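You operate a simulated robot arm through the tools that you are given. There is no shell and no other tool. Be economical: measure what you need, move in short steps, check, and stop when the job is done.

You run a simulated two-armed robot. Do the job below in one go: nothing can be reset, and whatever is moved stays where it is left.

JOB
Change the short silencer's liner for the blue one.
Fine: the grey liner goes in the red tray; steady the silencer with one hand as you shut its catch again. Where these are worked on the way, their far stop is far enough and under half their travel is too little: red catch.

Only the result counts: the job must be done as asked and must still hold three seconds after the hand-in. Knocking over, shifting, dropping, spilling or breaking anything else fails it.

ROBOT AND FRAMES
Two 6-joint arms with two-finger parallel grippers on one trunk, on a base that drives. Base frame: it is fixed to the floor where the robot stands at the start and does not move with it; the origin is under the middle of the robot, x ahead of it, y to its left, z up. Units: mm, rad, N and s.
The left shoulder is at the start at [70, 166, 1380], the right one opposite. With the tool pointing down near the work surface each hand reaches from about 380 to 800 mm from the robot's upright axis, wherever it stands, measured 20 degrees to its own side. Places, roughly: inside of the red tray [800, -100, 800]; inside of the short silencer [600, -200, 800]; red catch [500, -200, 1000]. Payload 3.91 kg a hand.
The TCP of each hand is the grasp point between the finger pads, 30 mm short of the fingertips. In the tool frame z runs along the fingers and y along their closing line. The gripper opens to 110 mm. The fingers are 20 mm wide and 10 mm thick; the gripper's body (48 by 112 mm) begins 55 mm behind the TCP.
Orientation is that of the tool frame in the base frame, as [roll, pitch, yaw] about the fixed x, y, z axes, in that order (R = Rz(yaw) Ry(pitch) Rx(roll)). With the fingers straight down and closing along the base's y, the tool's x points along the base's -x, its y along +y and its z along -z.

CONTROLS
- The arms move only by the tool arm_command. It takes "left_moves", "right_moves" or both (then of equal length, played together; a hand with none holds still); each is a list of rows, each a list of 6 numbers: the shift along the tool's x, y, z in cm, then the turn, a rotation vector about the tool's x, y, z in rad. In form: [[dx, dy, dz, ax, ay, az], ...]. A call has 1 to 10 rows; each row shifts and turns the commanded pose from where the row before left it, along the tool's axes as they then stand. "left_claw" and "right_claw" are, for a hand that has rows, the gripper command, from -1 (fully open) to 1 (shut), values between in proportion, set as the call begins (left out, the last holds). A row lasts 0.2 s, in which the tool goes at most 50 mm and 0.15 rad; a call with a longer step from one row to the next is refused whole, and so is a gripper value outside its range. A pose out of reach is approached as far as the arm can. The call stops where the force on the tool passes 40 N (or 10 N more than at its start, if that is more) or the arm is blocked; 0.2 s more then pass. The fingers move at their own pace (about 108 mm/s each) and stop on an object; they squeeze with about 41 N. The grip force told is the motor's: it shows also when the fingers shut on nothing. Time passes only in rows, and 0.2 s behind the last, so rows that do not move let the fingers close. It gives the time, the measured TCP pose, the force on the tool (base axes), the opening and the grip force at its end, in the units of the frame above (readings bear some noise), with the torque about the TCP (base axes, N m) and any sound that the robot's microphone picked up, and new pictures: "views" is both (left out), scene, wrist or none (wrist: the cameras of the hands that moved).
- Cameras (640 x 400 px; columns grow to the right, rows downward): "scene" is now at [127.9, -18.8, 1588.9]; the picture's right is [-0.24, -0.97, 0.00], its down [-0.72, 0.17, -0.67] and it looks along [0.65, -0.16, -0.74] (base axes); focal length 282 px, centre (320, 200). "left" rides on the left gripper at [77, -7, -114] in its tool frame; the picture's right is [0.09, 1.00, 0.00], its down [-0.80, 0.07, -0.59] and it looks along [-0.59, 0.05, 0.80] (tool axes); focal length 270 px, centre (320, 200). "right" rides on the right gripper at [77, 7, -114] in its tool frame; the picture's right is [-0.09, 1.00, 0.00], its down [-0.80, -0.07, -0.59] and it looks along [-0.59, -0.05, 0.80] (tool axes); focal length 270 px, centre (320, 200). There is no depth. A picture from a camera that has moved, and an enlarged one, comes with that camera's place and axes in the base frame and with its lens.
- raise_lower(by): slides the trunk up (or, below 0, down) by that many mm; the arms and the scene camera ride with it, the base frame stays. It gives what a move gives, with no picture.
- steer(legs): drives the robot by 1 to 6 legs, each [ahead, left, turn to the left] in mm, mm and rad, along the robot's own axes; the way and the turn of a leg run together, so that a leg with both is an arc; at most 1500 mm and 3.142 rad a leg. The arms and the cameras ride along, it lands a little off, and it stops where it bumps. It gives what a move gives, and a new picture of the scene camera.
- aim_head(pan, tilt): turns the head with the scene camera to pan (to the left, within 1.501 rad either way) and tilt (down, from -0.506 to 1.204), counted from straight ahead of the robot. It gives what a move gives, and a new picture of the scene camera.
- close_up(camera, box): a new picture of the part [left, top, right, bottom] of that camera's present view, enlarged. No time passes.
- sign_off(): hands the job in; it is judged then, once.

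Go step by step. Nothing tells you exact positions but the pictures and the camera data: compare them with the known pose of the tool, close in by small moves and look again before you grip or let go. The budget is 120 turns and 260 pictures, counting those below and the enlarged ones. Unless the task says otherwise, let go and move clear before handing in, and close with one line.

The tools are called after "Emit:" as a command line: name --argument value ..., lists and objects as JSON in quotes. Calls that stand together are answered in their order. arm_command: Moves the arms, as the interface text tells. Its arguments: {"type":"object","properties":{"left_moves":{"type":"array"},"left_claw":{"type":"number"},"right_moves":{"type":"array"},"right_claw":{"type":"number"},"views":{"type":"string","enum":["both","scene","wrist","none"]}},"required":[]} The other tools are called the same way: raise_lower (by) slides the trunk up or down; steer (legs) drives the base; aim_head (pan, tilt) turns the head that bears the scene camera; close_up (camera, box) takes an enlarged picture of a part of a camera's view; sign_off () hands the job in.

At the start:

```text
t: 0.0
left_tcp_pos: [679.5, 128.5, 999.7]
left_orientation: [3.141, -0.001, 3.141]
left_force: [0.2, 0.6, 0.2]
left_torque: [-0.05, -0.01, 0.0]
left_opening: 109.8
left_grasp_force: 0.1
right_tcp_pos: [520.7, -455.5, 1214.2]
right_orientation: [-3.141, -0.001, 3.141]
right_force: [0.1, 0.4, -0.2]
right_torque: [0.0, -0.02, 0.01]
right_opening: 110.1
right_grasp_force: 0.1
trunk travel left (down, up): [-875.0, 65.0]
robot x, y, heading: [1.3, 2.6, -0.002]
head pan, tilt: [-0.239, 0.834]
```

scene: 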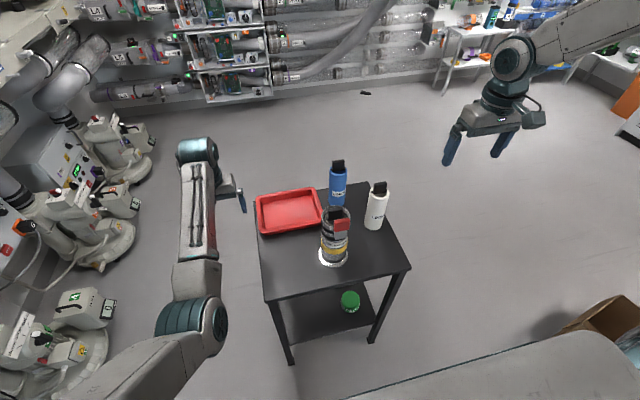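
right: 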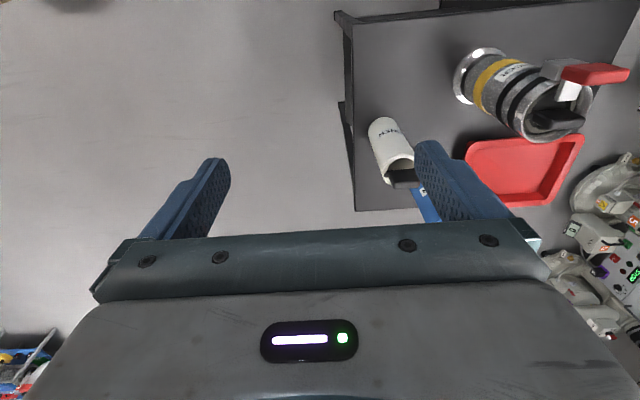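
left: 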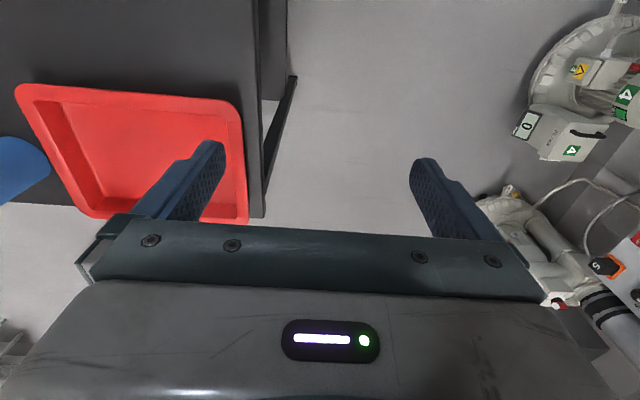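

I see the table with a red tray, a silencer standing upright (red catch at its top), and blue and white liners/bottles behind. I'll enlarge to understand the mechanism.

Emit:
close_up --camera "scene" --box '[240, 140, 420, 290]'

Emit:
close_up --camera "right" --box '[340, 20, 640, 220]'

```text
2.67 times, centred on (330, 215) of scene
camera zoom: at [127.9, -18.8, 1588.9], right [-0.24, -0.97, 0.0], down [-0.72, 0.17, -0.67], along [0.65, -0.16, -0.74], focal length 753 px, centre (293, 160)
```

zoom: 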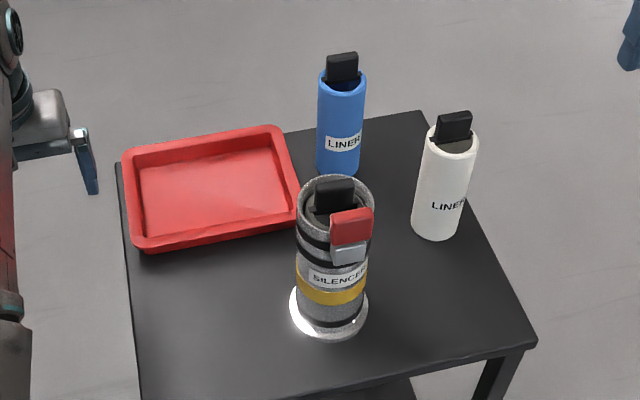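

```text
2.00 times, centred on (490, 120) of right
camera zoom: at [443.7, -449.3, 1327.1], right [0.09, 1.0, 0.0], down [0.8, -0.07, 0.59], along [0.59, -0.05, -0.8], focal length 541 px, centre (-20, 360)
```

zoom: 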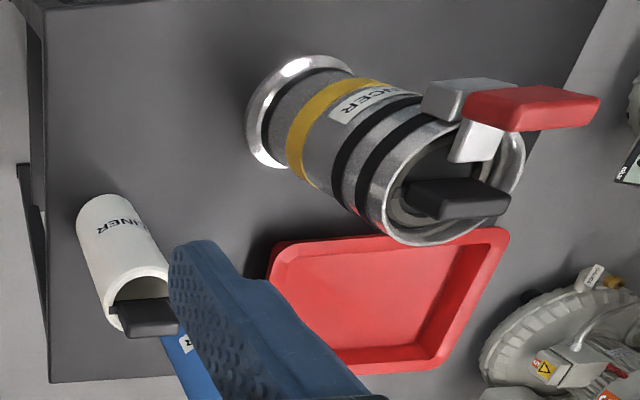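

The silencer stands near (577,-175), from z≈800 to 1000, with the catch on its robot-facing side and the blue liner at about (787,-248). I'll raise the left hand clear, then shift the base right so both hands reach the silencer.

Emit:
arm_command --left_moves '[[0, 0, -5, 0, 0, 0], [0, 0, -5, 0, 0, 0], [0, 0, -5, 0, 0, 0], [0, 0, -5, 0, 0, 0]]' --views "none"

Emit:
steer --legs '[[0, -150, 0]]'

```text
t: 1.0
left_tcp_pos: [755.9, 107.8, 1138.6]
left_orientation: [3.141, 0.001, 3.14]
left_force: [0.7, 0.1, -0.2]
left_torque: [-0.01, 0.01, 0.0]
left_opening: 110.2
left_grasp_force: 0.1
left hand out of reach, approached as far as the arm can: row 1, 2, 3, 4
right_tcp_pos: [521.7, -457.1, 1213.0]
right_orientation: [-3.142, 0.001, 3.141]
right_force: [0.3, -0.5, 0.3]
right_torque: [-0.02, 0.0, -0.03]
right_opening: 109.9
right_grasp_force: 0.1
trunk travel left (down, up): [-875.0, 65.0]
robot x, y, heading: [1.7, 3.4, 0.001]
head pan, tilt: [-0.239, 0.834]
```

```text
t: 2.4
left_tcp_pos: [757.4, -37.0, 1139.6]
left_orientation: [-3.139, 0.0, -3.141]
left_force: [0.1, 0.1, -0.1]
left_torque: [-0.01, 0.01, 0.01]
left_opening: 110.0
left_grasp_force: 0.0
right_tcp_pos: [521.4, -602.3, 1214.6]
right_orientation: [-3.137, 0.001, -3.139]
right_force: [0.2, -0.3, 1.0]
right_torque: [-0.02, -0.01, 0.0]
right_opening: 110.0
right_grasp_force: 0.0
trunk travel left (down, up): [-875.0, 65.0]
robot x, y, heading: [4.0, -147.4, -0.001]
head pan, tilt: [-0.239, 0.834]
camera scene: at [127.8, -163.5, 1589.0], right [-0.24, -0.97, 0.0], down [-0.72, 0.17, -0.67], along [0.65, -0.16, -0.74], focal length 282 px, centre (320, 200)
```

scene: 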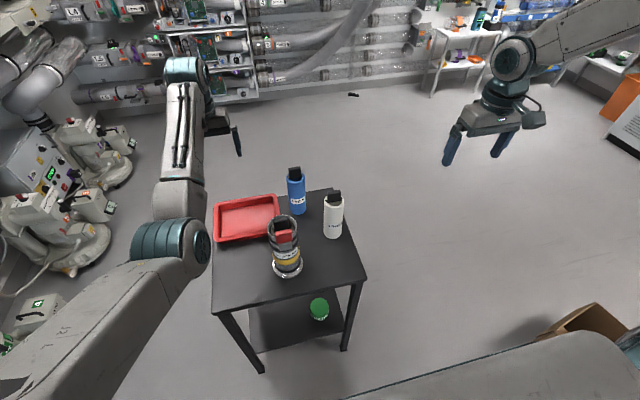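

Now I aim the head at the silencer and enlarge it for a second viewpoint.

Emit:
aim_head --pan 0.0 --tilt 0.9

Emit:
close_up --camera "scene" --box '[280, 150, 400, 225]'

```text
t: 3.1
left_tcp_pos: [756.9, -37.9, 1139.5]
left_orientation: [-3.141, 0.002, -3.141]
left_force: [0.1, 0.2, -0.1]
left_torque: [-0.03, 0.0, -0.03]
left_opening: 109.6
left_grasp_force: 0.1
right_tcp_pos: [519.5, -604.6, 1213.5]
right_orientation: [3.141, 0.0, -3.139]
right_force: [0.1, 0.4, 0.8]
right_torque: [-0.01, 0.0, -0.02]
right_opening: 110.0
right_grasp_force: 0.0
trunk travel left (down, up): [-875.0, 65.0]
robot x, y, heading: [-2.0, -145.6, -0.002]
head pan, tilt: [0.0, 0.901]
camera scene: at [126.6, -149.0, 1583.8], right [0.0, -1.0, 0.0], down [-0.78, 0.0, -0.62], along [0.62, 0.0, -0.78], focal length 282 px, centre (320, 200)
```

scene: 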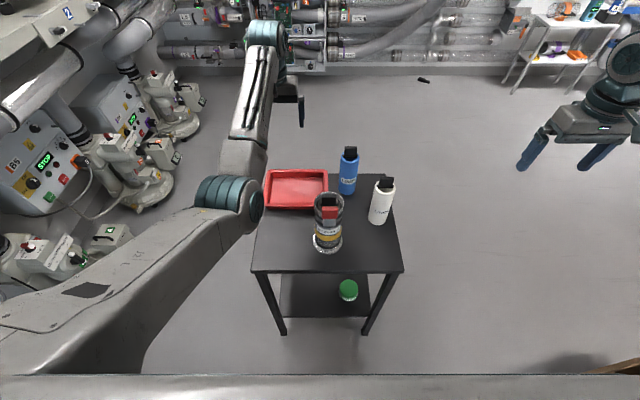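

```text
5.33 times, centred on (340, 188) of scene
camera zoom: at [126.6, -149.0, 1583.8], right [0.0, -1.0, 0.0], down [-0.78, 0.0, -0.62], along [0.62, 0.0, -0.78], focal length 1507 px, centre (213, 267)
```

zoom: 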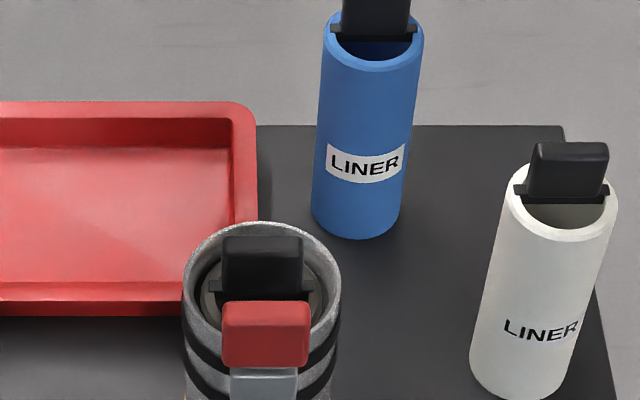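

I'll bring the right hand beside the silencer with its camera looking left, to see the catch from the side.

Emit:
arm_command --right_moves '[[-0.33, 4.2, 2.2, 0, 0, 0], [-0.33, 4.2, 2.2, 0, 0, 0], [-0.33, 4.2, 2.2, 0, 0, 0], [-0.33, 4.2, 2.2, 0, 0, 0], [-0.33, 4.2, 2.2, 0, 0, 0], [-0.33, 4.2, 2.2, 0, 0, 0]]' --views "none"

Emit:
arm_command --right_moves '[[0, 0, 0, 0, 0, -0.15], [0, 0, 0, 0, 0, -0.15], [0, 0, 0, 0, 0, -0.15], [0, 0, 0, 0, 0, -0.15], [0, 0, 0, 0, 0, -0.15], [0, 0, 0, 0, 0, -0.15], [0, 0, 0, 0, 0, -0.15], [0, 0, 0, 0, 0, -0.15], [0, 0, 0, 0, 0, -0.15], [0, 0, 0, 0, 0, -0.15]]' --views "both"

```text
t: 4.5
left_tcp_pos: [758.3, -39.8, 1139.0]
left_orientation: [3.139, 0.0, -3.141]
left_force: [-0.7, 0.9, 0.3]
left_torque: [0.01, -0.02, 0.0]
left_opening: 109.9
left_grasp_force: 0.1
right_tcp_pos: [436.8, -511.5, 1096.7]
right_orientation: [3.141, 0.0, 3.14]
right_force: [-0.2, -0.3, -0.3]
right_torque: [-0.03, 0.02, 0.0]
right_opening: 109.8
right_grasp_force: 0.1
right hand out of reach, approached as far as the arm can: row 2, 3, 4, 5, 6
trunk travel left (down, up): [-875.0, 65.0]
robot x, y, heading: [0.9, -144.4, -0.003]
head pan, tilt: [0.0, 0.901]
```

```text
t: 6.7
left_tcp_pos: [758.0, -38.9, 1139.2]
left_orientation: [-3.139, -0.001, -3.139]
left_force: [-0.9, -0.4, -0.2]
left_torque: [-0.02, 0.0, 0.01]
left_opening: 109.6
left_grasp_force: 0.0
right_tcp_pos: [438.5, -511.0, 1096.3]
right_orientation: [3.141, 0.002, -1.639]
right_force: [-0.3, -0.2, 0.2]
right_torque: [0.0, 0.0, 0.03]
right_opening: 110.1
right_grasp_force: 0.0
trunk travel left (down, up): [-875.0, 65.0]
robot x, y, heading: [-2.7, -147.3, 0.005]
head pan, tilt: [0.0, 0.901]
camera scene: at [126.7, -148.7, 1583.8], right [0.0, -1.0, 0.0], down [-0.78, 0.0, -0.62], along [0.62, 0.0, -0.78], focal length 282 px, centre (320, 200)
camera right: at [426.1, -588.3, 1210.2], right [-0.99, 0.16, 0.0], down [0.12, 0.79, 0.6], along [0.09, 0.59, -0.8], focal length 270 px, centre (320, 200)
```

scene: 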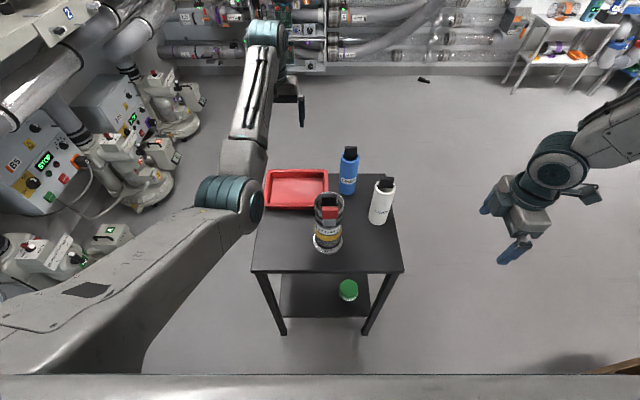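
right: 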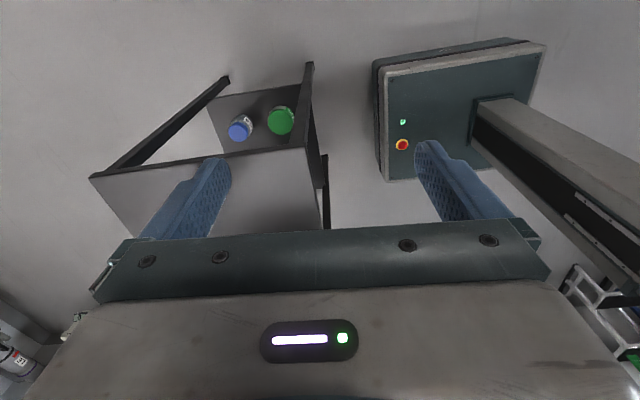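

The wrist camera sees best straight below it; the arms are cramped this high, so I raise the trunk fully and move the right hand nearer the silencer.

Emit:
raise_lower --by 65

Emit:
arm_command --right_moves '[[0, 0, 0, 0, 0, 0.15], [0, 0, 0, 0, 0, 0.15], [0, 0, 0, 0, 0, 0.15], [0, 0, 0, 0, 0, 0.15], [0, 0, 0, 0, 0, 0.15], [0, 0, 0, 0, 0, 0.15], [0, 0, 0, 0, 0, 0.15], [0, 0, 0, 0, 0, 0.15], [0, 0, 0, 0, 0, 0.15], [0, 0, 0, 0, 0, 0.15]]' --views "none"

Emit:
arm_command --right_moves '[[-2, 4, 0, 0, 0, 0], [-2, 4, 0, 0, 0, 0], [-2, 4, 0, 0, 0, 0], [-2, 4, 0, 0, 0, 0]]' --views "both"

```text
t: 7.8
left_tcp_pos: [757.5, -38.9, 1203.8]
left_orientation: [-3.141, 0.0, -3.141]
left_force: [0.2, -1.0, 0.1]
left_torque: [-0.02, 0.01, 0.01]
left_opening: 110.1
left_grasp_force: 0.0
right_tcp_pos: [438.9, -510.5, 1160.9]
right_orientation: [3.142, 0.0, -1.642]
right_force: [0.2, 0.7, -0.3]
right_torque: [0.04, -0.03, -0.02]
right_opening: 109.9
right_grasp_force: 0.1
trunk travel left (down, up): [-940.0, 0.0]
robot x, y, heading: [0.4, -146.5, 0.001]
head pan, tilt: [0.0, 0.901]
```

```text
t: 10.0
left_tcp_pos: [757.1, -40.0, 1203.7]
left_orientation: [-3.141, -0.001, -3.14]
left_force: [0.1, 1.0, -0.1]
left_torque: [-0.01, 0.03, -0.04]
left_opening: 110.2
left_grasp_force: 0.1
right_tcp_pos: [438.8, -512.2, 1161.1]
right_orientation: [-3.141, 0.0, 3.14]
right_force: [0.6, 0.0, 1.0]
right_torque: [0.0, -0.02, 0.0]
right_opening: 110.3
right_grasp_force: 0.0
trunk travel left (down, up): [-940.0, 0.0]
robot x, y, heading: [-3.0, -148.5, -0.0]
head pan, tilt: [0.0, 0.901]
```

```text
t: 11.0
left_tcp_pos: [758.6, -39.0, 1202.8]
left_orientation: [3.141, 0.0, -3.139]
left_force: [0.4, -0.1, 0.0]
left_torque: [0.01, -0.03, -0.02]
left_opening: 109.6
left_grasp_force: 0.1
right_tcp_pos: [438.6, -511.2, 1161.8]
right_orientation: [-3.14, -0.001, -3.138]
right_force: [1.0, 0.2, -0.2]
right_torque: [0.01, -0.04, 0.0]
right_opening: 110.0
right_grasp_force: 0.1
right hand out of reach, approached as far as the arm can: row 1, 2, 3, 4
trunk travel left (down, up): [-940.0, 0.0]
robot x, y, heading: [1.6, -150.3, 0.001]
head pan, tilt: [0.0, 0.901]
camera scene: at [126.7, -148.7, 1648.8], right [0.0, -1.0, 0.0], down [-0.78, 0.0, -0.62], along [0.62, 0.0, -0.78], focal length 282 px, centre (320, 200)
camera right: at [361.1, -505.4, 1274.8], right [0.09, 1.0, 0.0], down [0.8, -0.07, 0.59], along [0.59, -0.05, -0.8], focal length 270 px, centre (320, 200)
```

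scene: 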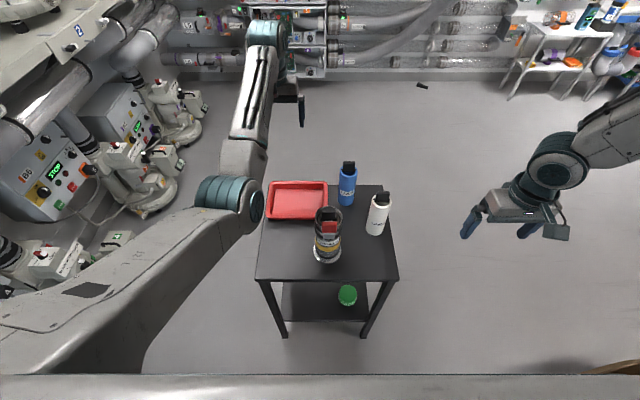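
right: 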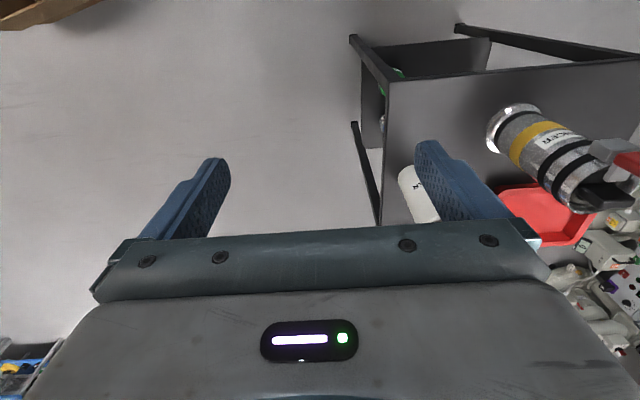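

The limit seems to be the wrist bend, so I'll tilt the right fingers 45° forward, which should free it, and move in front-right of the silencer for a level view of the catch.

Emit:
arm_command --right_moves '[[0, 0, 0, 0, -0.15, 0], [0, 0, 0, 0, -0.15, 0], [0, 0, 0, 0, -0.15, 0], [0, 0, 0, 0, -0.15, 0], [0, 0, 0, 0, -0.15, 0], [0, 0, 0, 0, -0.035, 0]]' --views "none"

Emit:
arm_command --right_moves '[[1.3, 3.5, 1.07, 0, 0, 0], [1.3, 3.5, 1.07, 0, 0, 0], [1.3, 3.5, 1.07, 0, 0, 0], [1.3, 3.5, 1.07, 0, 0, 0], [1.3, 3.5, 1.07, 0, 0, 0], [1.3, 3.5, 1.07, 0, 0, 0]]' --views "both"

```text
t: 12.4
left_tcp_pos: [757.5, -38.3, 1203.8]
left_orientation: [-3.141, 0.002, 3.141]
left_force: [0.4, 0.6, 0.2]
left_torque: [-0.02, 0.02, -0.02]
left_opening: 110.2
left_grasp_force: 0.0
right_tcp_pos: [437.7, -511.3, 1161.6]
right_orientation: [3.139, 0.788, -3.141]
right_force: [0.3, 0.1, -0.7]
right_torque: [-0.02, 0.02, 0.03]
right_opening: 110.0
right_grasp_force: 0.1
trunk travel left (down, up): [-940.0, 0.0]
robot x, y, heading: [-3.4, -149.2, 0.002]
head pan, tilt: [0.0, 0.901]
```

```text
t: 13.8
left_tcp_pos: [755.8, -39.7, 1204.4]
left_orientation: [3.14, 0.0, -3.14]
left_force: [-0.7, 0.7, -0.2]
left_torque: [0.0, -0.01, -0.01]
left_opening: 110.2
left_grasp_force: 0.0
right_tcp_pos: [404.5, -461.9, 1125.2]
right_orientation: [3.139, 0.785, -3.141]
right_force: [1.3, -0.7, 0.5]
right_torque: [0.02, -0.03, 0.03]
right_opening: 109.9
right_grasp_force: 0.1
right hand out of reach, approached as far as the arm can: row 2, 3, 4, 5, 6
trunk travel left (down, up): [-940.0, 0.0]
robot x, y, heading: [0.1, -149.7, -0.001]
head pan, tilt: [0.0, 0.901]
camera scene: at [125.3, -149.8, 1648.9], right [0.0, -1.0, 0.0], down [-0.78, 0.0, -0.62], along [0.62, 0.0, -0.78], focal length 282 px, centre (320, 200)
camera right: at [268.9, -454.9, 1151.7], right [0.06, 1.0, 0.06], down [0.15, -0.07, 0.99], along [0.99, -0.05, -0.15], focal length 270 px, centre (320, 200)
```

scene: 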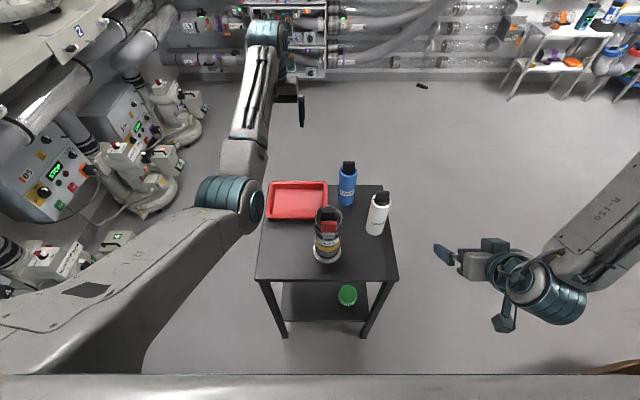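
right: 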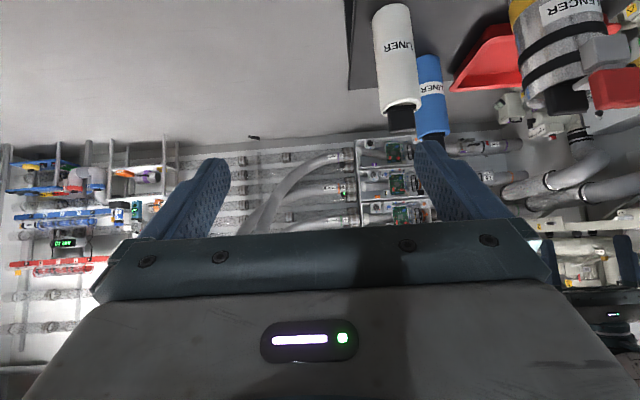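

The elbow is folded to its limit: the target is too near the shoulder for a tilted hand. I'll back the base 150 mm and try again.

Emit:
steer --legs '[[-150, 0, 0]]'

Emit:
arm_command --right_moves '[[-1.4, 4, 2.0, 0, 0, 0], [-1.4, 4, 2.0, 0, 0, 0], [-1.4, 4, 2.0, 0, 0, 0], [-1.4, 4, 2.0, 0, 0, 0], [2, 0, 2, 0, 0, 0], [2, 0, 2, 0, 0, 0]]' --views "both"

```text
t: 15.1
left_tcp_pos: [612.7, -39.2, 1202.0]
left_orientation: [3.14, -0.002, -3.141]
left_force: [0.6, 0.0, -1.2]
left_torque: [0.01, 0.02, -0.01]
left_opening: 109.9
left_grasp_force: 0.0
right_tcp_pos: [260.2, -461.0, 1124.9]
right_orientation: [3.14, 0.782, 3.141]
right_force: [1.1, 0.3, 0.2]
right_torque: [0.0, 0.01, 0.04]
right_opening: 110.1
right_grasp_force: 0.0
trunk travel left (down, up): [-940.0, 0.0]
robot x, y, heading: [-148.4, -146.8, 0.002]
head pan, tilt: [0.0, 0.901]
camera scene: at [-17.1, -149.1, 1648.4], right [0.0, -1.0, 0.0], down [-0.79, 0.0, -0.62], along [0.62, 0.0, -0.79], focal length 282 px, centre (320, 200)
```

scene: 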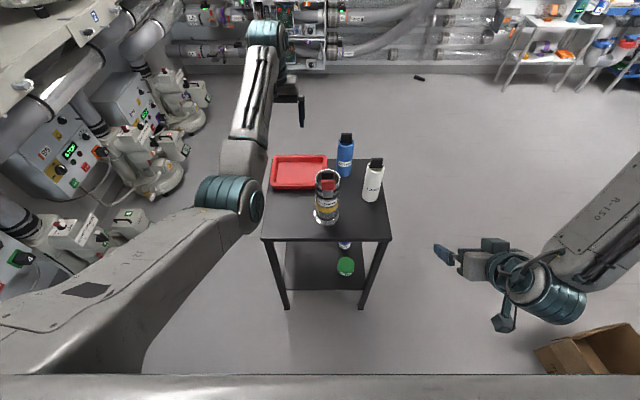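

```text
t: 16.5
left_tcp_pos: [608.8, -40.5, 1203.4]
left_orientation: [3.142, 0.002, -3.141]
left_force: [0.1, -0.2, 0.6]
left_torque: [-0.03, -0.03, -0.03]
left_opening: 110.1
left_grasp_force: 0.0
right_tcp_pos: [277.9, -470.5, 1112.8]
right_orientation: [-3.141, 0.782, 3.141]
right_force: [-0.3, -0.3, 0.1]
right_torque: [-0.01, 0.0, 0.01]
right_opening: 110.3
right_grasp_force: 0.1
right hand out of reach, approached as far as the arm can: row 1, 2, 3, 4, 5, 6
trunk travel left (down, up): [-940.0, 0.0]
robot x, y, heading: [-147.8, -146.2, 0.003]
head pan, tilt: [0.0, 0.901]
camera scene: at [-21.1, -149.0, 1648.8], right [0.0, -1.0, 0.0], down [-0.78, 0.0, -0.62], along [0.62, 0.0, -0.78], focal length 282 px, centre (320, 200)
camera right: at [142.4, -463.9, 1139.6], right [0.06, 1.0, 0.06], down [0.15, -0.07, 0.99], along [0.99, -0.05, -0.15], focal length 270 px, centre (320, 200)
```

scene: 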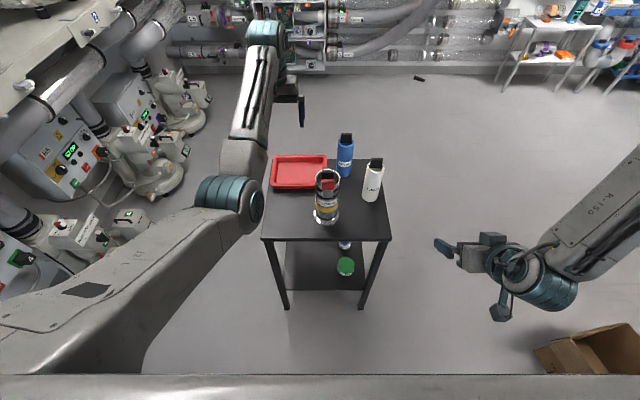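
right: 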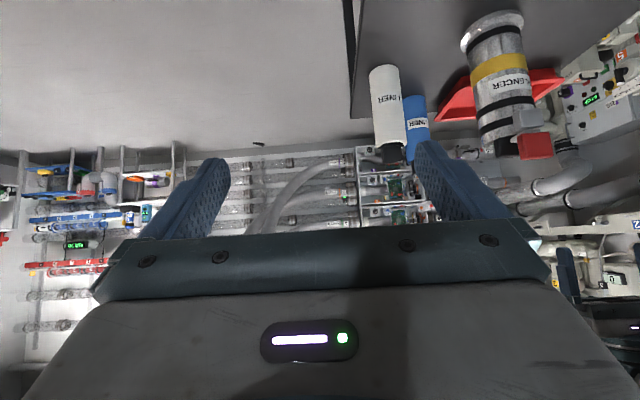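

I'll push the hand straight outward first, then go inward.

Emit:
arm_command --right_moves '[[-2.8, 0, 2.8, 0, 0, 0], [-2.8, 0, 2.8, 0, 0, 0], [-2.8, 0, 2.8, 0, 0, 0], [-2.8, 0, 2.8, 0, 0, 0], [-2.8, 0, 2.8, 0, 0, 0]]' --views "none"

Emit:
arm_command --right_moves '[[0, 4, 0, 0, 0, 0], [0, 4, 0, 0, 0, 0], [0, 4, 0, 0, 0, 0]]' --views "both"

```text
t: 17.7
left_tcp_pos: [611.1, -40.1, 1203.4]
left_orientation: [3.141, 0.002, -3.141]
left_force: [-0.2, 0.9, 0.7]
left_torque: [0.0, 0.02, 0.0]
left_opening: 110.2
left_grasp_force: 0.1
right_tcp_pos: [440.7, -539.6, 1132.3]
right_orientation: [3.139, 0.786, 3.141]
right_force: [0.5, 0.0, 0.2]
right_torque: [0.02, -0.01, -0.01]
right_opening: 109.9
right_grasp_force: 0.0
right hand out of reach, approached as far as the arm can: row 1, 2, 3, 4, 5
trunk travel left (down, up): [-940.0, 0.0]
robot x, y, heading: [-146.3, -145.2, 0.004]
head pan, tilt: [0.0, 0.901]
```

```text
t: 18.5
left_tcp_pos: [608.9, -39.4, 1204.0]
left_orientation: [-3.141, 0.001, -3.141]
left_force: [-0.7, 0.4, 0.4]
left_torque: [0.0, 0.0, -0.01]
left_opening: 110.0
left_grasp_force: 0.1
right_tcp_pos: [398.5, -510.6, 1151.5]
right_orientation: [3.137, 0.785, -3.142]
right_force: [0.7, -0.3, -0.3]
right_torque: [0.03, -0.02, 0.01]
right_opening: 110.2
right_grasp_force: 0.0
right hand out of reach, approached as far as the arm can: row 1, 2, 3
trunk travel left (down, up): [-940.0, 0.0]
robot x, y, heading: [-146.1, -150.4, 0.003]
head pan, tilt: [0.0, 0.901]
camera scene: at [-21.3, -148.9, 1648.8], right [0.0, -1.0, 0.0], down [-0.78, 0.0, -0.62], along [0.62, 0.0, -0.78], focal length 282 px, centre (320, 200)
camera right: at [264.0, -504.4, 1178.0], right [0.06, 1.0, 0.06], down [0.15, -0.07, 0.99], along [0.99, -0.05, -0.15], focal length 270 px, centre (320, 200)
```

scene: 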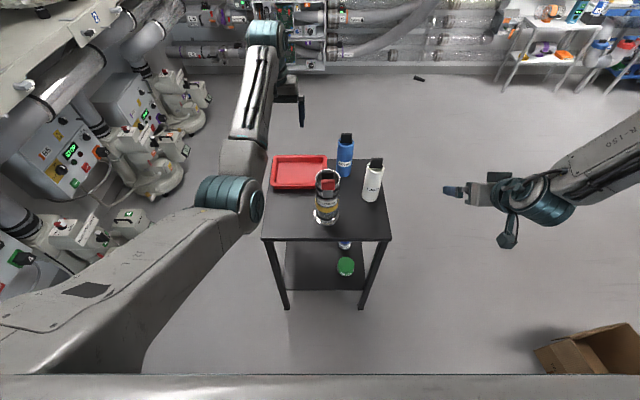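
right: 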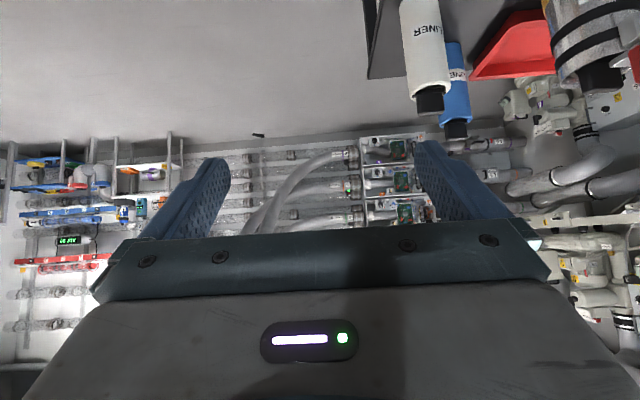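

The right arm seems stopped by a shoulder/elbow limit in its present fold. I'll look at that arm to understand its configuration.

Emit:
aim_head --pan -0.9 --tilt 0.6

```text
t: 19.7
left_tcp_pos: [609.6, -39.4, 1202.4]
left_orientation: [3.14, -0.001, -3.141]
left_force: [0.1, 0.5, -0.5]
left_torque: [-0.01, -0.02, -0.04]
left_opening: 110.2
left_grasp_force: 0.1
right_tcp_pos: [400.5, -510.4, 1152.5]
right_orientation: [3.138, 0.786, 3.142]
right_force: [1.0, -0.2, -0.2]
right_torque: [0.0, 0.01, 0.01]
right_opening: 109.7
right_grasp_force: 0.1
trunk travel left (down, up): [-940.0, 0.0]
robot x, y, heading: [-147.5, -146.7, 0.003]
head pan, tilt: [-0.901, 0.6]
camera scene: at [-41.9, -218.0, 1673.5], right [-0.78, -0.62, 0.0], down [-0.35, 0.44, -0.82], along [0.51, -0.65, -0.57], focal length 282 px, centre (320, 200)
```

scene: 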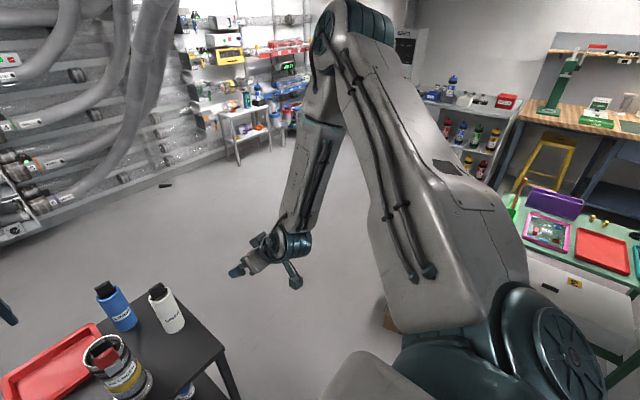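

The right elbow is up and out. I'll level the hand to fingers-down, go lower to the right of the table, and test whether the inward range widens.

Emit:
arm_command --right_moves '[[0, 0, 0, 0, 0.15, 0], [0, 0, 0, 0, 0.15, 0], [0, 0, 0, 0, 0.15, 0], [0, 0, 0, 0, 0.15, 0], [0, 0, 0, 0, 0.15, 0], [0, 0, 0, 0, 0.035, 0], [0, 0, 4, 0, 0, 0], [0, 0, 4, 0, 0, 0], [0, 0, 4, 0, 0, 0], [0, 0, 4, 0, 0, 0]]' --views "none"

Emit:
arm_command --right_moves '[[0, 3, 0, 0, 0, 0], [0, 3, 0, 0, 0, 0]]' --views "scene"

```text
t: 21.9
left_tcp_pos: [610.0, -40.8, 1203.4]
left_orientation: [3.14, 0.0, 3.141]
left_force: [0.1, -0.4, -0.1]
left_torque: [0.0, 0.01, -0.01]
left_opening: 109.7
left_grasp_force: 0.0
right_tcp_pos: [345.8, -583.5, 1027.6]
right_orientation: [3.138, 0.003, 3.142]
right_force: [0.2, -0.1, 0.2]
right_torque: [0.01, 0.04, -0.01]
right_opening: 110.0
right_grasp_force: 0.1
right hand out of reach, approached as far as the arm can: row 1, 2, 3, 4, 5, 6, 7, 8, 9, 10
trunk travel left (down, up): [-940.0, 0.0]
robot x, y, heading: [-147.8, -147.6, -0.002]
head pan, tilt: [-0.901, 0.6]
```

```text
t: 22.5
left_tcp_pos: [608.7, -39.3, 1203.8]
left_orientation: [-3.14, 0.0, 3.141]
left_force: [0.4, 0.5, -0.5]
left_torque: [-0.01, -0.02, 0.01]
left_opening: 109.9
left_grasp_force: 0.0
right_tcp_pos: [318.2, -565.7, 1022.6]
right_orientation: [3.138, 0.001, 3.141]
right_force: [0.9, 0.5, -0.4]
right_torque: [-0.03, 0.01, -0.01]
right_opening: 109.7
right_grasp_force: 0.0
right hand out of reach, approached as far as the arm can: row 1, 2
trunk travel left (down, up): [-940.0, 0.0]
robot x, y, heading: [-149.7, -148.7, -0.0]
head pan, tilt: [-0.901, 0.6]
camera scene: at [-42.3, -218.1, 1673.6], right [-0.78, -0.62, 0.0], down [-0.35, 0.44, -0.83], along [0.51, -0.65, -0.56], focal length 282 px, centre (320, 200)
```

scene: 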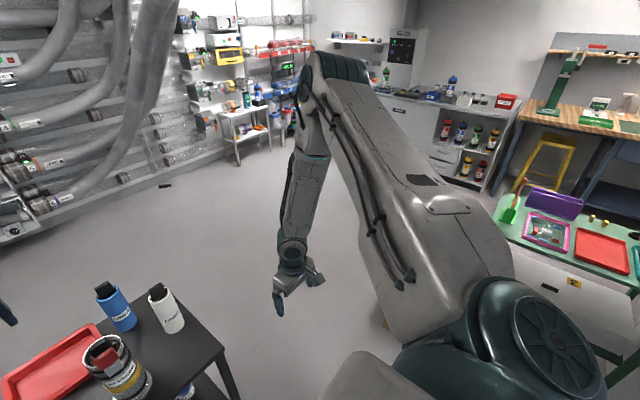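

Perhaps the last wrist joint is at its stop rather than the shoulder. I'll yaw the tool and test moving inward again.

Emit:
arm_command --right_moves '[[0, 0, 0, 0, 0, -0.15], [0, 0, 0, 0, 0, -0.15], [0, 0, 0, 0, 0, -0.15], [0, 0, 0, 0, 0, -0.15], [0, 0, -4, 0, 0, 0], [0, 0, -4, 0, 0, 0], [-2, 3, 0, 0, 0, 0], [-2, 3, 0, 0, 0, 0]]' --views "scene"

```text
t: 24.3
left_tcp_pos: [609.2, -38.3, 1203.3]
left_orientation: [3.14, 0.001, 3.141]
left_force: [-0.9, 0.4, 0.7]
left_torque: [-0.01, -0.01, -0.01]
left_opening: 110.1
left_grasp_force: 0.0
right_tcp_pos: [298.5, -524.5, 1110.8]
right_orientation: [3.141, 0.003, -2.539]
right_force: [0.1, 0.1, 0.0]
right_torque: [0.01, 0.0, 0.02]
right_opening: 110.2
right_grasp_force: 0.1
right hand out of reach, approached as far as the arm can: row 7, 8
trunk travel left (down, up): [-940.0, 0.0]
robot x, y, heading: [-145.8, -151.6, 0.001]
head pan, tilt: [-0.901, 0.6]
camera scene: at [-41.2, -217.4, 1673.5], right [-0.78, -0.62, 0.0], down [-0.35, 0.44, -0.82], along [0.51, -0.65, -0.57], focal length 282 px, centre (320, 200)
```

scene: 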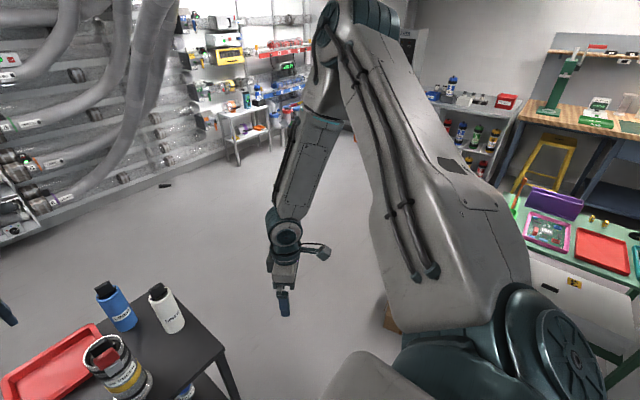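

Still blocked at the same azimuth. I'll look at the left arm for comparison, since it started in a different fold.

Emit:
aim_head --pan 0.6 --tilt 0.6

```text
t: 25.9
left_tcp_pos: [608.8, -40.1, 1203.9]
left_orientation: [3.141, -0.002, 3.14]
left_force: [0.7, 0.1, -0.1]
left_torque: [-0.01, 0.0, -0.01]
left_opening: 110.0
left_grasp_force: 0.0
right_tcp_pos: [297.7, -526.2, 1110.3]
right_orientation: [3.139, 0.001, -2.542]
right_force: [0.1, -0.5, 0.6]
right_torque: [-0.02, 0.0, -0.01]
right_opening: 109.8
right_grasp_force: 0.1
trunk travel left (down, up): [-940.0, 0.0]
robot x, y, heading: [-150.1, -147.7, -0.002]
head pan, tilt: [0.6, 0.6]
camera scene: at [-24.3, -99.2, 1673.6], right [0.56, -0.83, 0.0], down [-0.47, -0.32, -0.83], along [0.68, 0.47, -0.56], focal length 282 px, centre (320, 200)
```

scene: 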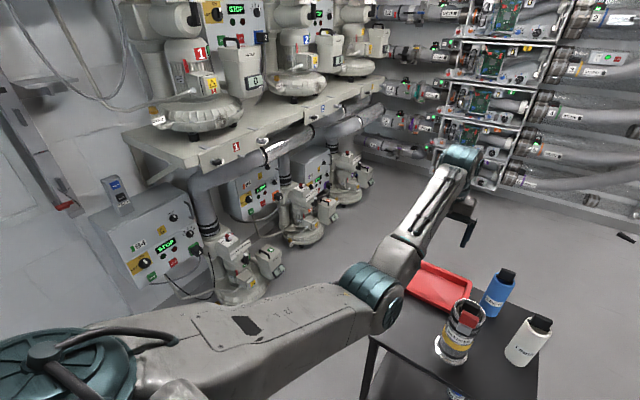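

I'll test the left arm's inward range at its present height (free air over the table).

Emit:
arm_command --left_moves '[[0, -4, 0, 0, 0, 0], [0, -4, 0, 0, 0, 0], [0, -4, 0, 0, 0, 0]]' --views "none"

Emit:
arm_command --left_moves '[[0, 0, 4, 0, 0, 0]]' --views "wrist"

```text
t: 26.7
left_tcp_pos: [609.0, -159.2, 1203.0]
left_orientation: [3.141, 0.0, -3.139]
left_force: [0.4, 0.1, -0.6]
left_torque: [0.02, 0.0, -0.02]
left_opening: 110.0
left_grasp_force: 0.1
right_tcp_pos: [298.0, -526.3, 1111.1]
right_orientation: [3.138, 0.002, -2.54]
right_force: [1.1, -1.4, 0.8]
right_torque: [0.05, 0.02, 0.03]
right_opening: 109.9
right_grasp_force: 0.0
trunk travel left (down, up): [-940.0, 0.0]
robot x, y, heading: [-147.8, -147.8, 0.004]
head pan, tilt: [0.6, 0.6]
```

```text
t: 27.1
left_tcp_pos: [608.7, -159.4, 1162.8]
left_orientation: [-3.141, -0.001, 3.142]
left_force: [-0.6, -0.4, -0.3]
left_torque: [0.03, 0.04, -0.02]
left_opening: 110.2
left_grasp_force: 0.1
right_tcp_pos: [297.8, -526.2, 1110.3]
right_orientation: [3.14, 0.002, -2.542]
right_force: [-0.5, -0.7, -0.1]
right_torque: [0.01, 0.01, -0.03]
right_opening: 109.7
right_grasp_force: 0.1
trunk travel left (down, up): [-940.0, 0.0]
robot x, y, heading: [-150.0, -147.5, 0.002]
head pan, tilt: [0.6, 0.6]
camera left: at [532.6, -167.2, 1278.1], right [-0.09, 1.0, 0.0], down [0.8, 0.07, 0.59], along [0.59, 0.05, -0.8], focal length 270 px, centre (320, 200)
```

left: 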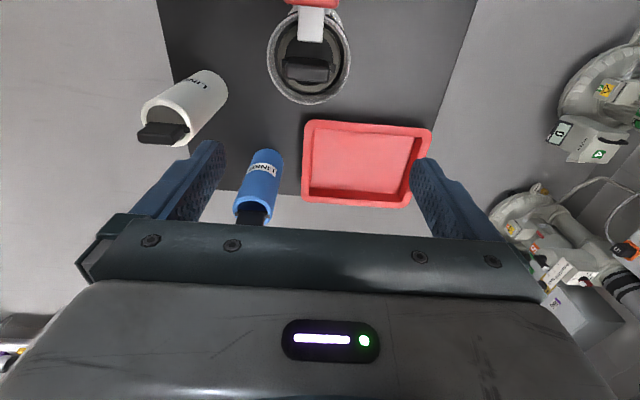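

The left arm moves freely inward, so it will do the fine work; the right only has to steady. I'll test the right arm low beside the table, as its range seems to widen with lower height.

Emit:
arm_command --right_moves '[[0, 0, 4, 0, 0, -0.14], [0, 0, 4, 0, 0, -0.14], [0, 0, 4, 0, 0, -0.14], [0, 0, 4, 0, 0, -0.14], [0, 0, 4, 0, 0, -0.14], [0, 0, 2, 0, 0, -0.14], [0, 0, 0, 0, 0, -0.13]]' --views "none"

Emit:
aim_head --pan -0.6 --tilt 0.8

```text
t: 28.7
left_tcp_pos: [608.3, -159.3, 1164.0]
left_orientation: [-3.14, 0.0, -3.141]
left_force: [0.2, 0.7, -0.1]
left_torque: [-0.03, -0.01, 0.0]
left_opening: 110.2
left_grasp_force: 0.1
right_tcp_pos: [284.1, -545.5, 1021.8]
right_orientation: [-3.139, 0.002, -1.569]
right_force: [-0.2, 0.1, 0.5]
right_torque: [0.04, 0.04, 0.02]
right_opening: 110.1
right_grasp_force: 0.1
right hand out of reach, approached as far as the arm can: row 1, 2, 3, 4, 5, 6
trunk travel left (down, up): [-940.0, 0.0]
robot x, y, heading: [-146.2, -147.4, -0.001]
head pan, tilt: [0.6, 0.6]
```

```text
t: 30.1
left_tcp_pos: [608.7, -158.8, 1163.5]
left_orientation: [-3.141, -0.001, -3.142]
left_force: [0.1, -0.5, -1.3]
left_torque: [0.0, 0.0, 0.0]
left_opening: 110.2
left_grasp_force: 0.0
right_tcp_pos: [284.7, -546.4, 1021.8]
right_orientation: [-3.14, 0.003, -1.571]
right_force: [0.4, 0.3, -0.3]
right_torque: [0.01, 0.0, 0.0]
right_opening: 110.1
right_grasp_force: 0.1
trunk travel left (down, up): [-940.0, 0.0]
robot x, y, heading: [-147.3, -148.1, 0.007]
head pan, tilt: [-0.6, 0.799]
camera scene: at [-30.4, -194.3, 1656.7], right [-0.56, -0.83, 0.0], down [-0.59, 0.4, -0.7], along [0.58, -0.39, -0.72], focal length 282 px, centre (320, 200)
```

scene: 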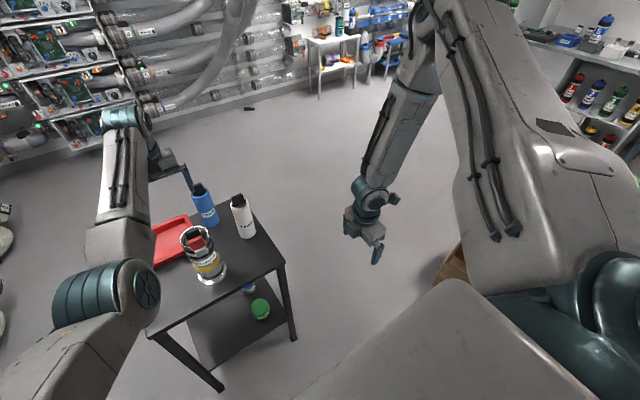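

The blocked points all lie in a plane: the right shoulder's first joint sits at its stop, so the right hand can only work well to its own side. I'll check how far the left reaches inward, to choose a base pose serving both hands.

Emit:
arm_command --left_moves '[[0, -4, 0, 0, 0, 0], [0, -4, 0, 0, 0, 0], [0, -4, 0, 0, 0, 0], [0, -4, 0, 0, 0, 0], [0, -4, 0, 0, 0, 0], [3, -2, 0, 0, 0, 0], [3, -2, 0, 0, 0, 0], [3, -2, 0, 0, 0, 0]]' --views "wrist"

```text
t: 31.9
left_tcp_pos: [624.3, -215.1, 1165.6]
left_orientation: [3.14, -0.001, 3.141]
left_force: [0.1, -0.1, 0.8]
left_torque: [0.01, 0.02, 0.01]
left_opening: 109.9
left_grasp_force: 0.0
left hand out of reach, approached as far as the arm can: row 2, 3, 4, 5, 6, 7, 8
right_tcp_pos: [285.1, -545.9, 1021.5]
right_orientation: [3.141, 0.002, -1.571]
right_force: [-0.7, 0.5, 0.0]
right_torque: [0.0, 0.0, 0.03]
right_opening: 109.9
right_grasp_force: 0.0
trunk travel left (down, up): [-940.0, 0.0]
robot x, y, heading: [-148.0, -148.6, -0.004]
head pan, tilt: [-0.6, 0.799]
camera left: at [546.7, -223.9, 1280.5], right [-0.09, 1.0, 0.0], down [0.8, 0.07, 0.59], along [0.59, 0.05, -0.8], focal length 270 px, centre (320, 200)
```

left: 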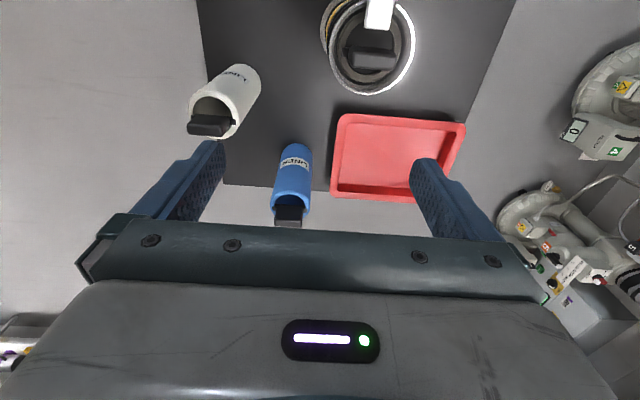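

The left also has an inward stop (about 18° across). I'll first tilt the left hand and bring its camera in front of the catch to learn how it works.

Emit:
arm_command --left_moves '[[0, 0, 0, 0, -0.15, 0], [0, 0, 0, 0, -0.15, 0], [0, 0, 0, 0, -0.15, 0], [0, 0, 0, 0, -0.15, 0], [3.1, 2.6, -1.2, 0, 0, 0], [3.1, 2.6, -1.2, 0, 0, 0], [3.1, 2.6, -1.2, 0, 0, 0], [3.1, 2.6, -1.2, 0, 0, 0], [3.1, 2.6, -1.2, 0, 0, 0]]' --views "wrist"

```text
t: 33.9
left_tcp_pos: [728.7, -149.1, 1069.5]
left_orientation: [3.141, 0.598, -3.141]
left_force: [-0.5, -0.2, -0.3]
left_torque: [0.0, 0.03, -0.01]
left_opening: 110.3
left_grasp_force: 0.1
left hand out of reach, approached as far as the arm can: row 1, 2, 3, 4, 5, 6, 7, 8, 9
right_tcp_pos: [285.2, -545.5, 1021.7]
right_orientation: [3.142, 0.0, -1.572]
right_force: [-0.6, 0.3, 0.3]
right_torque: [-0.03, -0.01, -0.01]
right_opening: 110.1
right_grasp_force: 0.1
trunk travel left (down, up): [-940.0, 0.0]
robot x, y, heading: [-151.7, -147.0, 0.003]
head pan, tilt: [-0.6, 0.799]
camera left: at [600.6, -156.8, 1121.6], right [-0.07, 1.0, -0.05], down [0.33, 0.07, 0.94], along [0.94, 0.05, -0.33], focal length 270 px, centre (320, 200)
```

left: 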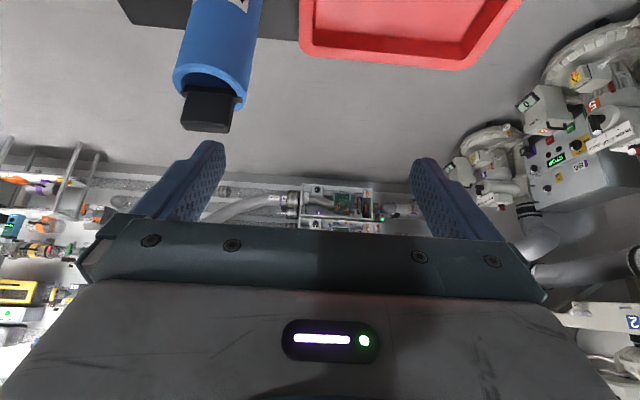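

The left drifted forward rather than coming in, so it is cramped too when its wrist is high. I'll turn the left fingers horizontal (wrist lower, which should be its comfortable zone).

Emit:
arm_command --left_moves '[[0, 0, 0, 0, -0.15, 0], [0, 0, 0, 0, -0.15, 0], [0, 0, 0, 0, -0.15, 0], [0, 0, 0, 0, -0.15, 0], [0, 0, 0, 0, -0.15, 0], [0, 0, 0, 0, -0.15, 0]]' --views "none"

Emit:
aim_head --pan 0.2 --tilt 0.75

```text
t: 35.3
left_tcp_pos: [748.3, -160.3, 1082.0]
left_orientation: [-3.134, 1.458, -3.133]
left_force: [-2.7, 0.7, 12.1]
left_torque: [0.13, 1.61, -0.12]
left_opening: 110.0
left_grasp_force: 0.0
left hand out of reach, approached as far as the arm can: row 1, 2, 3, 5, 6
right_tcp_pos: [281.8, -546.1, 1024.4]
right_orientation: [-3.137, 0.0, -1.572]
right_force: [0.2, 0.2, 0.9]
right_torque: [0.01, 0.0, 0.0]
right_opening: 110.0
right_grasp_force: 0.1
trunk travel left (down, up): [-940.0, 0.0]
robot x, y, heading: [-151.8, -147.4, -0.002]
head pan, tilt: [-0.6, 0.799]
stopped in row 6 (left hand): the force on the tool passed its limit at 45 N (the readings are from after the stop); the commanded pose is now the measured one
```

```text
t: 36.4
left_tcp_pos: [747.4, -159.8, 1081.3]
left_orientation: [-3.136, 1.459, -3.137]
left_force: [-1.8, 0.7, 22.8]
left_torque: [0.08, 3.08, -0.01]
left_opening: 109.9
left_grasp_force: 0.0
right_tcp_pos: [282.2, -545.3, 1023.8]
right_orientation: [-3.136, 0.001, -1.57]
right_force: [-0.6, 0.6, 1.6]
right_torque: [-0.02, -0.03, 0.02]
right_opening: 109.8
right_grasp_force: 0.1
trunk travel left (down, up): [-940.0, 0.0]
robot x, y, heading: [-148.6, -145.8, 0.002]
head pan, tilt: [0.201, 0.75]
camera scene: at [-21.9, -132.6, 1661.3], right [0.2, -0.98, 0.0], down [-0.67, -0.14, -0.73], along [0.72, 0.15, -0.68], focal length 282 px, centre (320, 200)
```

scene: 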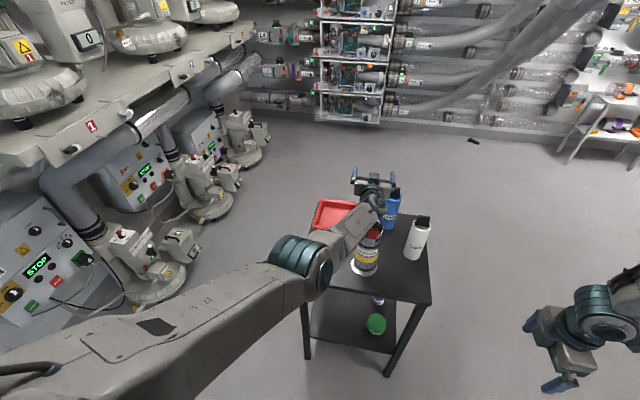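

The left wrist is resting on the top of the silencer; I lift straight up at once.

Emit:
arm_command --left_moves '[[-3, 0, 0, 0, 0, 0], [-3, 0, 0, 0, 0, 0], [-3, 0, 0, 0, 0, 0]]' --views "scene"

Emit:
close_up --camera "scene" --box '[300, 170, 440, 300]'

```text
t: 37.2
left_tcp_pos: [761.6, -161.0, 1168.5]
left_orientation: [-3.135, 1.452, -3.134]
left_force: [-0.7, 0.2, 0.5]
left_torque: [-0.02, 0.02, 0.01]
left_opening: 110.0
left_grasp_force: 0.0
right_tcp_pos: [284.5, -546.2, 1020.7]
right_orientation: [-3.139, 0.002, -1.573]
right_force: [0.3, -0.2, 0.2]
right_torque: [0.01, 0.01, 0.02]
right_opening: 109.8
right_grasp_force: 0.0
trunk travel left (down, up): [-940.0, 0.0]
robot x, y, heading: [-146.2, -149.4, -0.0]
head pan, tilt: [0.201, 0.75]
camera scene: at [-17.1, -132.5, 1660.8], right [0.2, -0.98, 0.0], down [-0.67, -0.14, -0.73], along [0.72, 0.15, -0.68], focal length 282 px, centre (320, 200)
```

scene: 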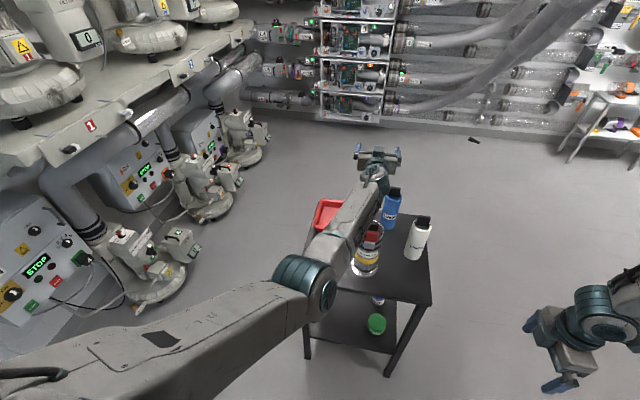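

```text
3.08 times, centred on (370, 235) of scene
camera zoom: at [-17.1, -132.5, 1660.8], right [0.2, -0.98, 0.0], down [-0.67, -0.14, -0.73], along [0.72, 0.15, -0.68], focal length 869 px, centre (166, 92)
```

zoom: 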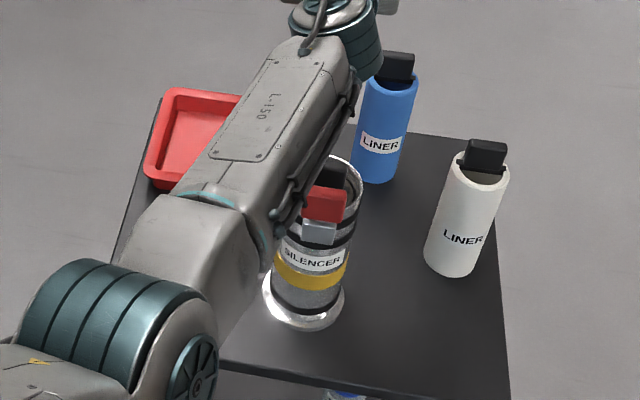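

Silencer still stands. Now with horizontal fingers I test drawing the left hand back toward the robot.

Emit:
arm_command --left_moves '[[0, 1, -4, 0, 0, 0], [0, 1, -4, 0, 0, 0], [0, 1, -4, 0, 0, 0], [0, 1, -4, 0, 0, 0], [0, 1, -4, 0, 0, 0]]' --views "both"

```text
t: 38.4
left_tcp_pos: [643.6, -23.0, 1299.9]
left_orientation: [0.914, 1.447, 0.964]
left_force: [0.0, 0.4, -0.1]
left_torque: [0.01, 0.03, 0.0]
left_opening: 110.0
left_grasp_force: 0.2
left hand out of reach, approached as far as the arm can: row 2, 3, 4, 5
right_tcp_pos: [281.9, -546.3, 1022.0]
right_orientation: [-3.14, 0.002, -1.571]
right_force: [0.3, 0.4, 0.2]
right_torque: [0.02, -0.04, -0.02]
right_opening: 110.1
right_grasp_force: 0.0
trunk travel left (down, up): [-940.0, 0.0]
robot x, y, heading: [-148.9, -151.1, 0.001]
head pan, tilt: [0.201, 0.75]
stopped in row 5 (left hand): the arm was blocked; the commanded pose is now the measured one
camera scene: at [-18.2, -133.0, 1660.9], right [0.2, -0.98, 0.0], down [-0.67, -0.14, -0.73], along [0.72, 0.15, -0.68], focal length 282 px, centre (320, 200)
camera left: at [535.8, -29.0, 1213.9], right [-0.05, 1.0, 0.01], down [-0.65, -0.04, 0.76], along [0.76, 0.03, 0.65], focal length 270 px, centre (320, 200)
```

scene: 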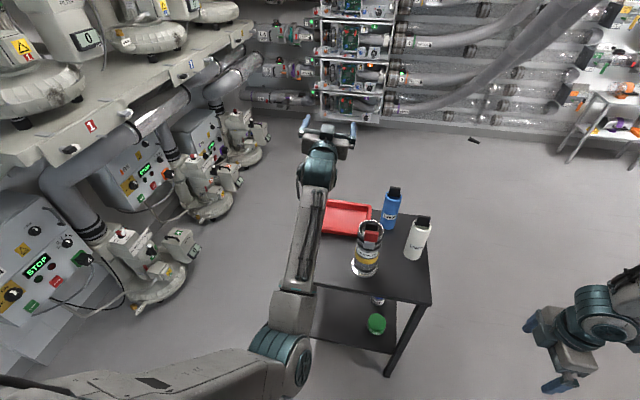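
left: 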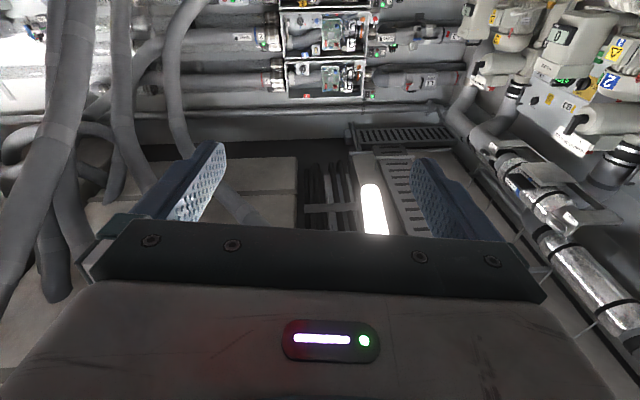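

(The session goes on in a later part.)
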